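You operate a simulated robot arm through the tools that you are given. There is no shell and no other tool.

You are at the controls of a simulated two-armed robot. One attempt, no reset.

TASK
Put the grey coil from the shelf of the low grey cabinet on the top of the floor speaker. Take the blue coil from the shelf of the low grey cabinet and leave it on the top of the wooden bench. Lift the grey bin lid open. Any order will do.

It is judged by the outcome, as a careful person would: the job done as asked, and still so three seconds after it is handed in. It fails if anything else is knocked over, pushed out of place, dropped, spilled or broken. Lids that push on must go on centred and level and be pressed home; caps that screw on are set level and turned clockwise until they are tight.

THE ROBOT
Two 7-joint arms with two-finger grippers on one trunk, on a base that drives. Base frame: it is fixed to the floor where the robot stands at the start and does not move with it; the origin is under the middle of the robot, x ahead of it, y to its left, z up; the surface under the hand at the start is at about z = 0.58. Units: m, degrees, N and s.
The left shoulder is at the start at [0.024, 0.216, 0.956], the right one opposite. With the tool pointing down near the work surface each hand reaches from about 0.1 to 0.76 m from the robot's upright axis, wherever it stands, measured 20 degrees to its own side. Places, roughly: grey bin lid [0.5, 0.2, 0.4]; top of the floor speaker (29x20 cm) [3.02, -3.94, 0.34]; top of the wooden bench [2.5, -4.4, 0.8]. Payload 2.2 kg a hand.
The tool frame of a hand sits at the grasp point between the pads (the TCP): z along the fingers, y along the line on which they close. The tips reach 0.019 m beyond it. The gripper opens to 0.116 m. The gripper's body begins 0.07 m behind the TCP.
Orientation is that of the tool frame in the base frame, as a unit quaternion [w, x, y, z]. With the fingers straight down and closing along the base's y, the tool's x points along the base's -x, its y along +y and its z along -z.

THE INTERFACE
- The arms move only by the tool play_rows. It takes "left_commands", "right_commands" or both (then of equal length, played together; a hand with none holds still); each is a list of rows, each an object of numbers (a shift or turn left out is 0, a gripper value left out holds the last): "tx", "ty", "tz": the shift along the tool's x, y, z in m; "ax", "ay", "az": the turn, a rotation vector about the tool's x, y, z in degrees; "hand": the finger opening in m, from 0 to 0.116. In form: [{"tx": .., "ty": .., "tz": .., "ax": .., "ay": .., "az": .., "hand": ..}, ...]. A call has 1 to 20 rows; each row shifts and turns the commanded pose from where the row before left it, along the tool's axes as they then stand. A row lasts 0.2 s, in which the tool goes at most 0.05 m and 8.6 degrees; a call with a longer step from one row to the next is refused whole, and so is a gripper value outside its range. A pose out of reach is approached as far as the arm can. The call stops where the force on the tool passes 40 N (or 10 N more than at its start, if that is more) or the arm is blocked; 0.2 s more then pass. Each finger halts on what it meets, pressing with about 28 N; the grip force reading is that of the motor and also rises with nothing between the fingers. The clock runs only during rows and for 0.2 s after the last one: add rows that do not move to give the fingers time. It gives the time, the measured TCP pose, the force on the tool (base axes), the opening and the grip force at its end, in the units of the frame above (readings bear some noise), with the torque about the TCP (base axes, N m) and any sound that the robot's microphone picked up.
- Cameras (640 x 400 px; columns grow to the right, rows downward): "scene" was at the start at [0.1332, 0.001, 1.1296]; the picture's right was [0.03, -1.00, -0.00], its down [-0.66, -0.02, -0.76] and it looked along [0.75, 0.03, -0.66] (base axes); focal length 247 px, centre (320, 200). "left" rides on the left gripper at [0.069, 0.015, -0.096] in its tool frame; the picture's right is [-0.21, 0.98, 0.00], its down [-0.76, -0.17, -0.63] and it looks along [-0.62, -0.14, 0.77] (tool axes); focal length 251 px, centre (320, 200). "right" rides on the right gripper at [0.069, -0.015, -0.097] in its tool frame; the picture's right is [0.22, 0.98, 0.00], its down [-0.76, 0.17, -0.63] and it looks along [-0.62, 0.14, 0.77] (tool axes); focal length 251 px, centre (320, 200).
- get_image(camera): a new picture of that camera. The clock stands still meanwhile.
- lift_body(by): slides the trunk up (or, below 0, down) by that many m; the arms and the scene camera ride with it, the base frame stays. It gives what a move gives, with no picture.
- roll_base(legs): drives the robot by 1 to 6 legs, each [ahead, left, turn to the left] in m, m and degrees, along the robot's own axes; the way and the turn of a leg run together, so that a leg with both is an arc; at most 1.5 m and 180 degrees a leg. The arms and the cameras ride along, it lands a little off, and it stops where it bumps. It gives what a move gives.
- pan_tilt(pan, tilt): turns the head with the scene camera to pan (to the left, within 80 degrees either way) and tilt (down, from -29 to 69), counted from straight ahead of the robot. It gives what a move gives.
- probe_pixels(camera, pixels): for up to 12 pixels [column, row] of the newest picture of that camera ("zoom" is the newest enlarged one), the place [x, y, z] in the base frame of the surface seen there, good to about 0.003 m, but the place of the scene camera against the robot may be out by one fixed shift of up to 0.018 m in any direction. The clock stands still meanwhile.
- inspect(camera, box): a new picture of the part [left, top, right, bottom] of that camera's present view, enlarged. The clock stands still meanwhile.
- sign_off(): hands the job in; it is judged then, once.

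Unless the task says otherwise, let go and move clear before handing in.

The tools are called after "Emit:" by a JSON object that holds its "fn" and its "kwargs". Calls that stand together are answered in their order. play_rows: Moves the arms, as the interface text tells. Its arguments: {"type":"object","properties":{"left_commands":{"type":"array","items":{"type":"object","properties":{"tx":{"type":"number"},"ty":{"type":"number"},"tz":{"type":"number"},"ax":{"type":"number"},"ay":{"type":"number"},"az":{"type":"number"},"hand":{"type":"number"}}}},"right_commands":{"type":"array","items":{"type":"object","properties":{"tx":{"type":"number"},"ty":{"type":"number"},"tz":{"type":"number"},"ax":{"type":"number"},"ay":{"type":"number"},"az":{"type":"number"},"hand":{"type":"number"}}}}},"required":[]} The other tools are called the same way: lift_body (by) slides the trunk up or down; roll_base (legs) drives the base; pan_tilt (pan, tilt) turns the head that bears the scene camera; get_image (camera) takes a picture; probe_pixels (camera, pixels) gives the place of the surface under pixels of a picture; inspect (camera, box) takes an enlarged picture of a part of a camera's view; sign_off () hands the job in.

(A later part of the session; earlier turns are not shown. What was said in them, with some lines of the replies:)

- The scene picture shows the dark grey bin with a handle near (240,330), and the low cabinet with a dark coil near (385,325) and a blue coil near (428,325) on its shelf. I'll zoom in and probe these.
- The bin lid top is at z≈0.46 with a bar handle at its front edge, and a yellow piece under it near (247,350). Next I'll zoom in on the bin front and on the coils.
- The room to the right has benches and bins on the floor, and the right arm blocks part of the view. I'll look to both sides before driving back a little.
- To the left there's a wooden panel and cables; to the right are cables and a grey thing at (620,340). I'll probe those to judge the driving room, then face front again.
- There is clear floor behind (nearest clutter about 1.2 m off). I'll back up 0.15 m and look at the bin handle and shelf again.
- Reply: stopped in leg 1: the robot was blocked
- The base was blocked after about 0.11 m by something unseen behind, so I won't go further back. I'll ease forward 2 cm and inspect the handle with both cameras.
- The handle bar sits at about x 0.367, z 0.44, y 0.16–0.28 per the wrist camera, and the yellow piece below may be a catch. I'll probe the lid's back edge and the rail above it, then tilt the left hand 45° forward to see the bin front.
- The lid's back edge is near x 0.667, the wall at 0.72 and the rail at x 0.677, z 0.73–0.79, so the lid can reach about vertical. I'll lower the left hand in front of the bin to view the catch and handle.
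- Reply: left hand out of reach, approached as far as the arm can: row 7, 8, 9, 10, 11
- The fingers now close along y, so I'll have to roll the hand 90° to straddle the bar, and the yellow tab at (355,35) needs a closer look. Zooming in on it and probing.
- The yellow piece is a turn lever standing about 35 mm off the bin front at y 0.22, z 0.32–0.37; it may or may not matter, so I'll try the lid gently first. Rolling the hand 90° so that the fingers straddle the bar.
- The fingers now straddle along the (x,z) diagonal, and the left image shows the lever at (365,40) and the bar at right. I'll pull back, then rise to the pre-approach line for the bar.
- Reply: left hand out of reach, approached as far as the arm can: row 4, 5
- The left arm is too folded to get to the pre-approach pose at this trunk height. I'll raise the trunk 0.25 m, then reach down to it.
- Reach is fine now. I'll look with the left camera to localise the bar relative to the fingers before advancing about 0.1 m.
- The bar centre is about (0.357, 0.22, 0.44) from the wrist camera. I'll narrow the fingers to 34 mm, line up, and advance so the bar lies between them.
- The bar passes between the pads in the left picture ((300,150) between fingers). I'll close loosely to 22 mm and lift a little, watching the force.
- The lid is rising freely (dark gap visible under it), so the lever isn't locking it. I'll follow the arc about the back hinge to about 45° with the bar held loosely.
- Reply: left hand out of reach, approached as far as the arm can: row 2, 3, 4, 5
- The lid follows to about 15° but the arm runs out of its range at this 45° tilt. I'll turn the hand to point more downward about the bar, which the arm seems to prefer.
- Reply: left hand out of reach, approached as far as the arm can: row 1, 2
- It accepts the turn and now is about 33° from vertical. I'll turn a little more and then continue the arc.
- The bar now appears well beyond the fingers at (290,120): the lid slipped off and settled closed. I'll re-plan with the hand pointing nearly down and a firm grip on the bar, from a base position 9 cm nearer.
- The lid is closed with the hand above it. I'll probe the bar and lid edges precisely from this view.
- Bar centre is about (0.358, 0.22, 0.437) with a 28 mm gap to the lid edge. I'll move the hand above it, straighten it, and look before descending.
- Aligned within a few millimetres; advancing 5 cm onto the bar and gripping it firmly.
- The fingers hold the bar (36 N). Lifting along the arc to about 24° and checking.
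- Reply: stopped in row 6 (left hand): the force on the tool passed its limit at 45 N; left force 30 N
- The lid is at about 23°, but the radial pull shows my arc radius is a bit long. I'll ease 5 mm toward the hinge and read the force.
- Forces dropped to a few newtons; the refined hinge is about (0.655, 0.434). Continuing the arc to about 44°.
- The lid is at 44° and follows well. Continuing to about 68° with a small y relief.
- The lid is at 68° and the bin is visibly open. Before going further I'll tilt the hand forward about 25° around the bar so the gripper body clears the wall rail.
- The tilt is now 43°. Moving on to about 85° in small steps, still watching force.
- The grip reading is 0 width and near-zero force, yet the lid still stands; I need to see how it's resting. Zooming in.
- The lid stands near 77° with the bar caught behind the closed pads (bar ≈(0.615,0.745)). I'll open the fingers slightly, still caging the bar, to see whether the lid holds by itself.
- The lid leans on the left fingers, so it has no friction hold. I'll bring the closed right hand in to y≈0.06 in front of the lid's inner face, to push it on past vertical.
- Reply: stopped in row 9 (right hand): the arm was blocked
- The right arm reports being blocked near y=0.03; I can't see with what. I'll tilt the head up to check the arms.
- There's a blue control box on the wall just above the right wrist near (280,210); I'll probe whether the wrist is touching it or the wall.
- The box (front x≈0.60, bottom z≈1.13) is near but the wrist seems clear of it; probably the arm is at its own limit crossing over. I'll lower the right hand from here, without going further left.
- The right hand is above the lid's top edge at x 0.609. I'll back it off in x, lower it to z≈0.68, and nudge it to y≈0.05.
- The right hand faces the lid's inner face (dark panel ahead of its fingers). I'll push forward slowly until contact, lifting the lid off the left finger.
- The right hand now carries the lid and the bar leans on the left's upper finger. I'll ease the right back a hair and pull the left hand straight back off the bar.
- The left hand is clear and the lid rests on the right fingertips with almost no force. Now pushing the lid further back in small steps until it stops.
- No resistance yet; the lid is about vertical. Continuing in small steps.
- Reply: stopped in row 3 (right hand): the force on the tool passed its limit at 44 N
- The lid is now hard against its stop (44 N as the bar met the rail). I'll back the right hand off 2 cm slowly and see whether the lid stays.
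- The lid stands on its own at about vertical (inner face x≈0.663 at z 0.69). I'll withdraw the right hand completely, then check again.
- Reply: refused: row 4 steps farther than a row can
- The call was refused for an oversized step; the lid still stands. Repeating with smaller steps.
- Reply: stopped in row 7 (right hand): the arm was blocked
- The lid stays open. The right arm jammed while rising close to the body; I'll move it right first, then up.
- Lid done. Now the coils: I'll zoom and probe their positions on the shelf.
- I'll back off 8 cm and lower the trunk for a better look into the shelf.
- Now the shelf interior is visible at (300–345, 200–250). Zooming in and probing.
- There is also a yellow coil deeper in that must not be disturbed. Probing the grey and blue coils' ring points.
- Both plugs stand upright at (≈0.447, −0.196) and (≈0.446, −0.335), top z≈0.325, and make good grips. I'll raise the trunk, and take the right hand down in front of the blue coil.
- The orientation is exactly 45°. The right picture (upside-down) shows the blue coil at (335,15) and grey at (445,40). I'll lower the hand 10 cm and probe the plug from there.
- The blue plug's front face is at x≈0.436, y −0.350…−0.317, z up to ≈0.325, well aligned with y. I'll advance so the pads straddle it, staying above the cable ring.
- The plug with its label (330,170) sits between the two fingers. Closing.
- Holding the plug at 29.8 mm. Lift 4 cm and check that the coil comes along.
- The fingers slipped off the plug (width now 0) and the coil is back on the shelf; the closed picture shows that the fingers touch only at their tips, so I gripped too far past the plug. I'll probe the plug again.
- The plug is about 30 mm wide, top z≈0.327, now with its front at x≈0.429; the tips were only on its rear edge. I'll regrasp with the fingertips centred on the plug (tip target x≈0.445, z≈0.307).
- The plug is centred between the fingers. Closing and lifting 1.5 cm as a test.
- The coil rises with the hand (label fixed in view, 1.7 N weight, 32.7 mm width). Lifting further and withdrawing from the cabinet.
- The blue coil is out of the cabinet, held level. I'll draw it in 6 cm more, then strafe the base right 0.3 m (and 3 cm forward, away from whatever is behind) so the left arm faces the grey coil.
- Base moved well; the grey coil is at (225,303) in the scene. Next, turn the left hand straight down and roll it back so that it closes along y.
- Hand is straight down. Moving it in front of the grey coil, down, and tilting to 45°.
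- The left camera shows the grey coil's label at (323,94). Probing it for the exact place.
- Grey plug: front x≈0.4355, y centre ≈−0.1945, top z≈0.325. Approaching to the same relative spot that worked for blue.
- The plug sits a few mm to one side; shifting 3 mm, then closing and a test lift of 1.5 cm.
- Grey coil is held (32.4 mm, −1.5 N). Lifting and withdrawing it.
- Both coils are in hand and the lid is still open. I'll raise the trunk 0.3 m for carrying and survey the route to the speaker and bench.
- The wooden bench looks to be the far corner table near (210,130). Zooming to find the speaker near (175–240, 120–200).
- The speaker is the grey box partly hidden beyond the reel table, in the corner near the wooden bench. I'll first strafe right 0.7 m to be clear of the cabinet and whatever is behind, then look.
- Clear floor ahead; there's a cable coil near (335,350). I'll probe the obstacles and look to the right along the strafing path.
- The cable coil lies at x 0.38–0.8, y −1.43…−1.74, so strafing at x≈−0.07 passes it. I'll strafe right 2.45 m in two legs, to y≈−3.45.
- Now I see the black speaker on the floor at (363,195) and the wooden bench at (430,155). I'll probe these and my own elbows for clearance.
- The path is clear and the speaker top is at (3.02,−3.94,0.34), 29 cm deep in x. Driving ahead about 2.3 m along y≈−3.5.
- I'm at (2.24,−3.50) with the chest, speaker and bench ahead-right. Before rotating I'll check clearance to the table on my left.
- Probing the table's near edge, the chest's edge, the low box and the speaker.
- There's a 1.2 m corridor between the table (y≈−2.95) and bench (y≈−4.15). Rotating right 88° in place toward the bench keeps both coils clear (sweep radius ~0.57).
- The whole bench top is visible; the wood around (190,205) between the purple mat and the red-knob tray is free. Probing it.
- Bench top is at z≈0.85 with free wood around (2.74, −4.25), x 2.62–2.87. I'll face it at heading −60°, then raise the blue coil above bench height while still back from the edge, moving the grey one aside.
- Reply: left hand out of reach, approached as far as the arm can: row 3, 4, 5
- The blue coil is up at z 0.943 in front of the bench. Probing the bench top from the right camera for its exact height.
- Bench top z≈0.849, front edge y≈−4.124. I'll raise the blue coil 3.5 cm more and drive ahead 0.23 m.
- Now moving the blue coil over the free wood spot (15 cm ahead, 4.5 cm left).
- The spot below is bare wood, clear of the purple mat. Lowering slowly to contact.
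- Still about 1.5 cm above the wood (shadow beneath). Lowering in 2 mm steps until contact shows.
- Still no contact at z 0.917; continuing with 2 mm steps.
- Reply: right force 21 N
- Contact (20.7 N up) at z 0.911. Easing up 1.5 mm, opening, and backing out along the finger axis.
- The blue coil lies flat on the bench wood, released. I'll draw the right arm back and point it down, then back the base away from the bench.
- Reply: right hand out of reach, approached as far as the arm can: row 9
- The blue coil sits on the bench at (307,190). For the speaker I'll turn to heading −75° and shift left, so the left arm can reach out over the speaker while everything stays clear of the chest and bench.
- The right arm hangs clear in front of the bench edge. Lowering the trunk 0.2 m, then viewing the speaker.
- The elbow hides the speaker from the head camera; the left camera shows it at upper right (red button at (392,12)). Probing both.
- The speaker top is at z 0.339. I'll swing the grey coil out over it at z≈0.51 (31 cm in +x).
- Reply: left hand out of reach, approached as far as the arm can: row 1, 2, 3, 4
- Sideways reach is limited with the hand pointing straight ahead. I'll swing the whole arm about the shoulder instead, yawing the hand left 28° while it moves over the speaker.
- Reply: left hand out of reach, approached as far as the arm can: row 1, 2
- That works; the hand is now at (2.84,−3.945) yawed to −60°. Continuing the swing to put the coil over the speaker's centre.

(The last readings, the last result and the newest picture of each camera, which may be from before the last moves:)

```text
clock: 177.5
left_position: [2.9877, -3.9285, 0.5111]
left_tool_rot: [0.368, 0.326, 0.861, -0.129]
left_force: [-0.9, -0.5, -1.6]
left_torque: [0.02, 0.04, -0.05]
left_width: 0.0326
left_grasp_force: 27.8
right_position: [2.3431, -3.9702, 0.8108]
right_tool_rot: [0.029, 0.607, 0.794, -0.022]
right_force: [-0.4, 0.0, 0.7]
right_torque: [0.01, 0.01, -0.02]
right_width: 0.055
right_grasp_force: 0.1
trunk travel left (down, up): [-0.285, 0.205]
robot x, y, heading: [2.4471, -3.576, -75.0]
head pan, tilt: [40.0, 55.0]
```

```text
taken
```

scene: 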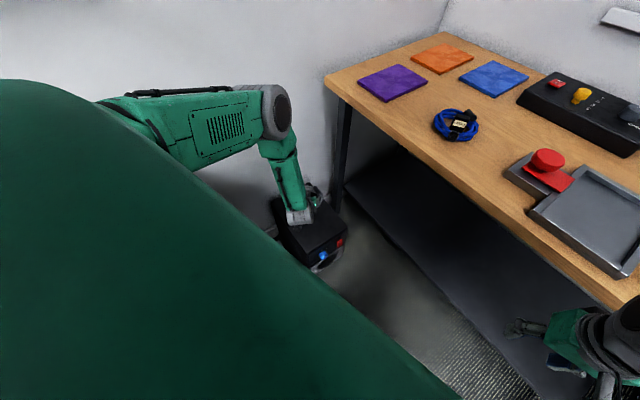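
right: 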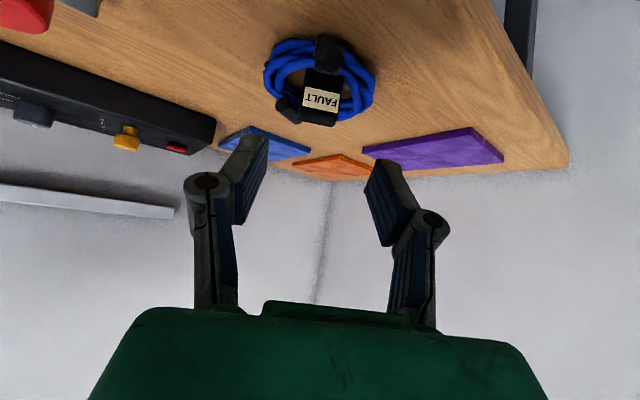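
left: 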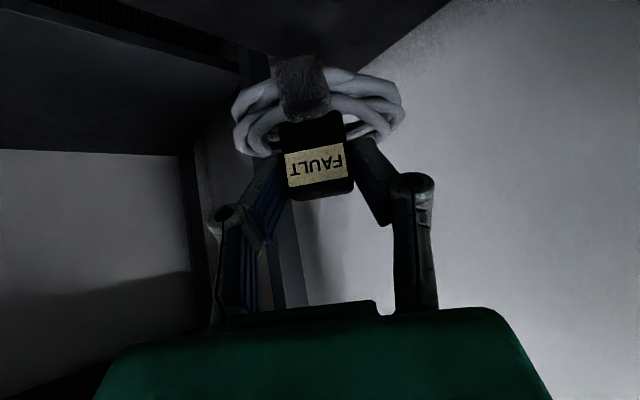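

The coil hangs directly over the speaker top (centre ≈(3.015,−3.95)). Lowering the trunk 8 cm, then creeping down with the arm.

Emit:
{"fn": "lift_body", "kwargs": {"by": -0.08}}

Emit:
{"fn": "play_rows", "kwargs": {"left_commands": [{"tx": 0.0058, "tz": 0.0056}, {"tx": 0.0028, "tz": 0.0028}, {}]}}

Emit:
{"fn": "get_image", "kwargs": {"camera": "left"}}

Emit:
{"fn": "get_image", "kwargs": {"camera": "scene"}}

```text
clock: 178.7
left_position: [2.9889, -3.9284, 0.4323]
left_tool_rot: [0.368, 0.325, 0.861, -0.129]
left_force: [-0.1, 1.4, -2.3]
left_torque: [0.06, 0.02, 0.0]
left_width: 0.0326
left_grasp_force: 27.5
right_position: [2.3436, -3.9702, 0.733]
right_tool_rot: [0.03, 0.608, 0.793, -0.022]
right_force: [-0.3, -0.1, 0.2]
right_torque: [-0.02, 0.03, 0.0]
right_width: 0.0552
right_grasp_force: 0.0
trunk travel left (down, up): [-0.205, 0.285]
robot x, y, heading: [2.4487, -3.5742, -75.0]
head pan, tilt: [40.0, 55.0]
```

```text
clock: 179.5
left_position: [2.9889, -3.9283, 0.4178]
left_tool_rot: [0.369, 0.326, 0.861, -0.129]
left_force: [0.7, -0.4, -0.9]
left_torque: [0.01, 0.0, 0.0]
left_width: 0.0325
left_grasp_force: 27.8
right_position: [2.3432, -3.9711, 0.7317]
right_tool_rot: [0.029, 0.607, 0.794, -0.021]
right_force: [-0.1, -0.5, 0.1]
right_torque: [0.03, 0.01, 0.0]
right_width: 0.0548
right_grasp_force: 0.1
trunk travel left (down, up): [-0.205, 0.285]
robot x, y, heading: [2.4468, -3.5742, -75.1]
head pan, tilt: [40.0, 55.0]
```

```text
taken
```

left: 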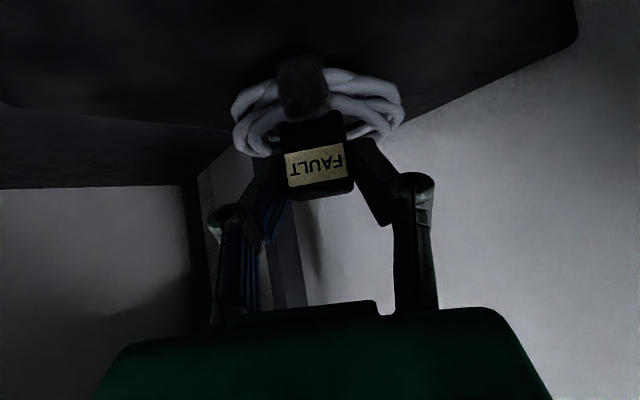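

```text
taken
```

scene: 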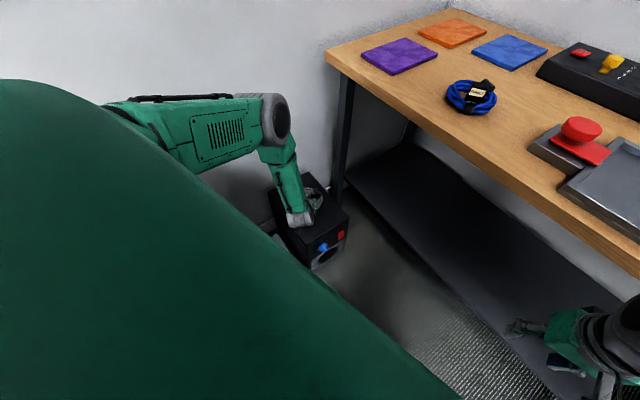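

Still about 1.5 cm above. Creeping down in 2 mm steps until contact.

Emit:
{"fn": "play_rows", "kwargs": {"left_commands": [{"tx": 0.0028, "tz": 0.0028}, {"tx": 0.0014, "tz": 0.0014}, {"tx": 0.0014, "tz": 0.0014}, {"tx": 0.0014, "tz": 0.0014}, {"tx": 0.0014, "tz": 0.0014}, {}]}}

Emit:
{"fn": "inspect", "kwargs": {"camera": "left", "box": [200, 20, 450, 190]}}

```text
clock: 180.9
left_position: [2.9884, -3.9297, 0.4073]
left_tool_rot: [0.37, 0.326, 0.861, -0.129]
left_force: [-0.1, 0.1, -1.0]
left_torque: [0.01, 0.0, 0.0]
left_width: 0.0324
left_grasp_force: 28.3
right_position: [2.3442, -3.9714, 0.7315]
right_tool_rot: [0.03, 0.607, 0.794, -0.021]
right_force: [-0.9, -0.2, 0.2]
right_torque: [-0.02, -0.01, 0.0]
right_width: 0.0548
right_grasp_force: 0.1
trunk travel left (down, up): [-0.205, 0.285]
robot x, y, heading: [2.4483, -3.5752, -75.3]
head pan, tilt: [40.0, 55.0]
```

```text
2.35 times, centred on (325, 105) of left
```

zoom: 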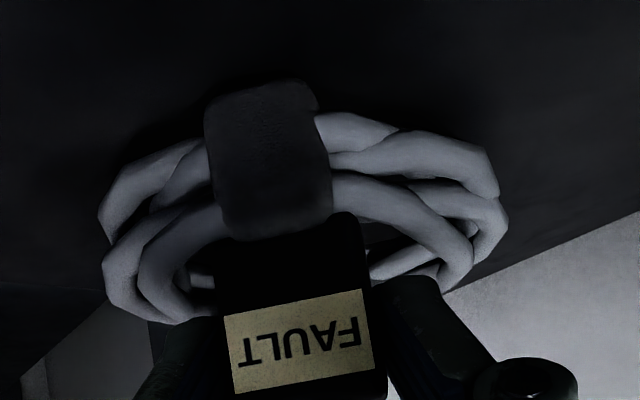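

Emit:
{"fn": "play_rows", "kwargs": {"left_commands": [{"tx": 0.0014, "tz": 0.0014}, {"tx": 0.0014, "tz": 0.0014}, {"tx": 0.0014, "tz": 0.0014}, {}]}}

```text
clock: 181.9
left_position: [2.9893, -3.93, 0.4025]
left_tool_rot: [0.37, 0.324, 0.861, -0.129]
left_force: [0.9, 2.2, 8.6]
left_torque: [-0.4, -0.02, 0.11]
left_width: 0.0325
left_grasp_force: 27.6
right_position: [2.344, -3.9715, 0.7318]
right_tool_rot: [0.031, 0.607, 0.794, -0.022]
right_force: [0.0, 0.9, -0.2]
right_torque: [0.0, -0.01, -0.01]
right_width: 0.055
right_grasp_force: 0.0
trunk travel left (down, up): [-0.205, 0.285]
robot x, y, heading: [2.4473, -3.5753, -74.9]
head pan, tilt: [40.0, 55.0]
```

Contact at z 0.4025 (8.6 N). Opening the fingers and backing out along the finger axis.

Emit:
{"fn": "play_rows", "kwargs": {"left_commands": [{"hand": 0.04}, {"hand": 0.055}, {}, {}, {"tz": -0.015}, {"tz": -0.02}, {"tz": -0.025}, {"tz": -0.025}, {}]}}

Emit:
{"fn": "get_image", "kwargs": {"camera": "left"}}

Emit:
{"fn": "get_image", "kwargs": {"camera": "scene"}}

```text
clock: 183.9
left_position: [2.9414, -3.89, 0.4589]
left_tool_rot: [0.369, 0.326, 0.86, -0.13]
left_force: [0.4, 0.1, 0.1]
left_torque: [-0.01, 0.01, -0.01]
left_width: 0.0548
left_grasp_force: 0.0
right_position: [2.3431, -3.9703, 0.7301]
right_tool_rot: [0.03, 0.608, 0.793, -0.022]
right_force: [0.1, 0.3, 0.1]
right_torque: [0.0, 0.0, 0.03]
right_width: 0.0547
right_grasp_force: 0.1
trunk travel left (down, up): [-0.205, 0.285]
robot x, y, heading: [2.4464, -3.5817, -75.1]
head pan, tilt: [40.0, 55.0]
```

```text
taken
```

left: 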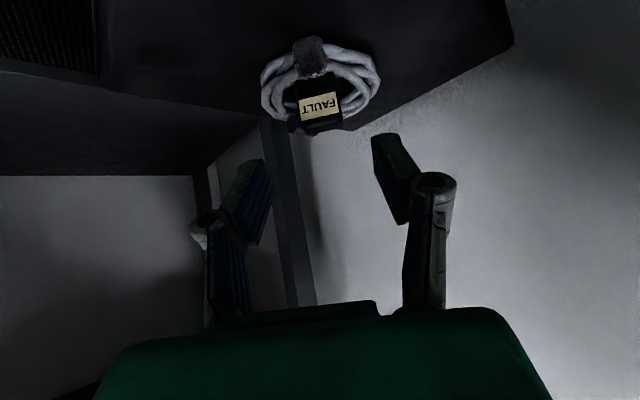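

```text
taken
```

scene: 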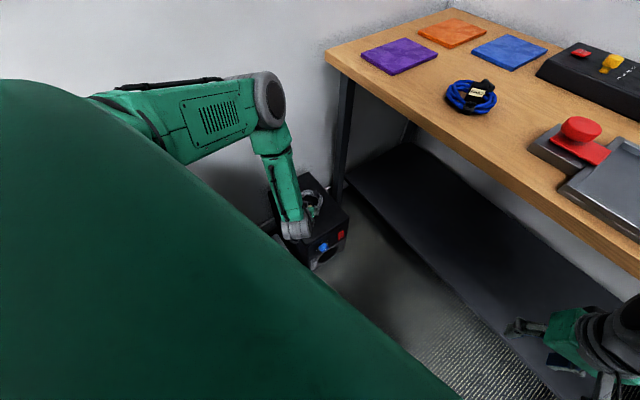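

The grey coil is released on the speaker. Probing to confirm that it lies fully on top.

Emit:
{"fn": "probe_pixels", "kwargs": {"camera": "left", "pixels": [[265, 90], [375, 85], [313, 52], [320, 102], [350, 118], [290, 112], [345, 128], [420, 92], [500, 45], [230, 112], [200, 60]]}}

Emit:
{"fn": "play_rows", "kwargs": {"left_commands": [{"tz": -0.03}, {"tz": -0.03}, {"tx": -0.02, "tz": -0.02}, {"tx": -0.02, "tz": -0.02}, {"tx": -0.02, "tz": -0.02}, {}]}}

Emit:
{"fn": "get_image", "kwargs": {"camera": "left"}}

```text
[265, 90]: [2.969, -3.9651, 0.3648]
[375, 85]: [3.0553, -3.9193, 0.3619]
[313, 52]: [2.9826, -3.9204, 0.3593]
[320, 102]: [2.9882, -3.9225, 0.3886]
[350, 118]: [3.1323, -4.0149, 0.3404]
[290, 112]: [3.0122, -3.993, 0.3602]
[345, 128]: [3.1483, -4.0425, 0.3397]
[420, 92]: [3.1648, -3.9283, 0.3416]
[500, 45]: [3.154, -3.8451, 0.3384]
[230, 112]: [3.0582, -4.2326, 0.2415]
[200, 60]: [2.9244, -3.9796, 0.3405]
```

```text
clock: 185.3
left_position: [2.9054, -3.861, 0.5879]
left_tool_rot: [0.369, 0.326, 0.861, -0.129]
left_force: [-0.1, -0.2, 0.6]
left_torque: [0.03, 0.04, -0.02]
left_width: 0.0549
left_grasp_force: 0.1
right_position: [2.3436, -3.9717, 0.7304]
right_tool_rot: [0.03, 0.608, 0.793, -0.022]
right_force: [0.9, 0.2, -1.1]
right_torque: [0.01, -0.02, 0.0]
right_width: 0.0549
right_grasp_force: 0.1
trunk travel left (down, up): [-0.205, 0.285]
robot x, y, heading: [2.4539, -3.5757, -75.0]
head pan, tilt: [40.0, 55.0]
```

```text
taken
```

left: 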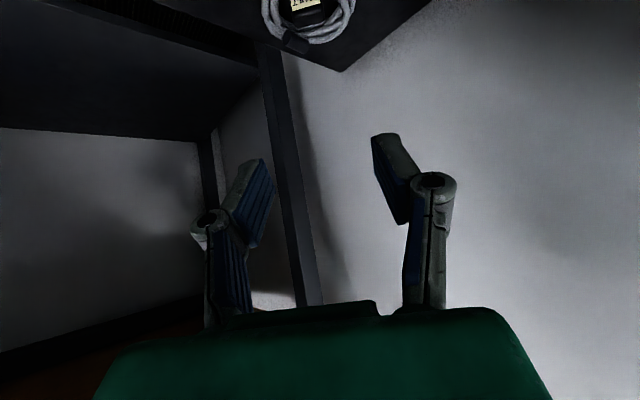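

The coil ring spans x 2.965–3.06, y −3.915…−3.995, well inside the speaker top. I'll raise the trunk to move clear and take a last look at both coils.

Emit:
{"fn": "lift_body", "kwargs": {"by": 0.2}}

Emit:
{"fn": "get_image", "kwargs": {"camera": "scene"}}

Emit:
{"fn": "get_image", "kwargs": {"camera": "left"}}

```text
clock: 187.5
left_position: [2.9057, -3.8612, 0.7875]
left_tool_rot: [0.368, 0.326, 0.861, -0.128]
left_force: [0.3, 0.0, -1.2]
left_torque: [0.0, 0.0, 0.01]
left_width: 0.0549
left_grasp_force: 0.0
right_position: [2.3435, -3.9715, 0.931]
right_tool_rot: [0.03, 0.608, 0.793, -0.021]
right_force: [-0.1, -0.1, -0.8]
right_torque: [0.02, 0.01, 0.01]
right_width: 0.0552
right_grasp_force: 0.0
trunk travel left (down, up): [-0.405, 0.085]
robot x, y, heading: [2.4537, -3.5781, -74.9]
head pan, tilt: [40.0, 55.0]
```

```text
taken
```

scene: 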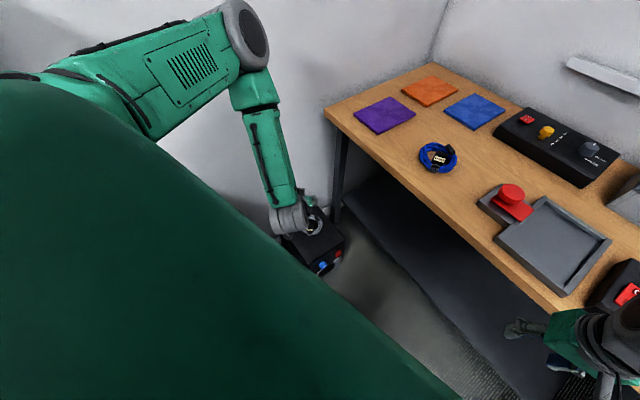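

```text
taken
```

left: 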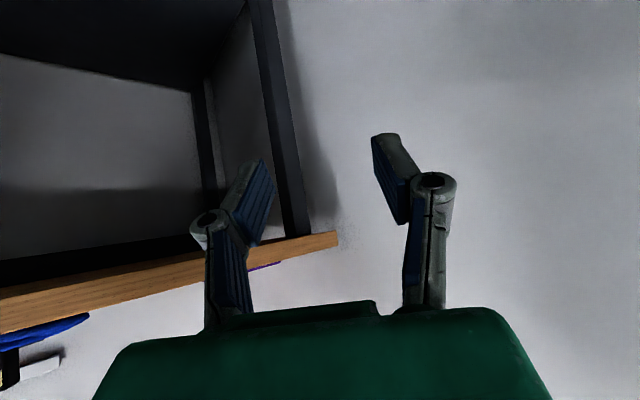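

Both coils rest where asked: blue on the bench wood at (438,157), grey on the speaker at (315,225). When last seen, after I had moved well away, the lid was standing open at its stop. Both hands are empty and clear, so I'm handing in.

Emit:
{"fn": "sign_off", "kwargs": {}}

```text
The job is handed in.
```

I did all three parts and handed the job in. I last saw the lid standing open about 90 seconds before that; the bin was out of view from the bench, so I didn't check it again.

- **Bin lid:** It is open to about vertical, with its handle against the wall rail. It held there on its own once both hands were clear. It closed once during my first attempt, when the handle slipped out of the fingers at about 15°.
- **Blue coil:** It lies flat on bare wood on the bench, clear of the other items. On the first grip it slipped from the fingers and settled back on the shelf, moving less than a centimetre; the second grip held.
- **Grey coil:** It lies flat and fully within the top of the floor speaker.

**Bump behind the start:** At the very start, when I backed up, the base was blocked by something behind it after about 11 cm. I couldn't see what it was, so I can't say whether the contact moved it.
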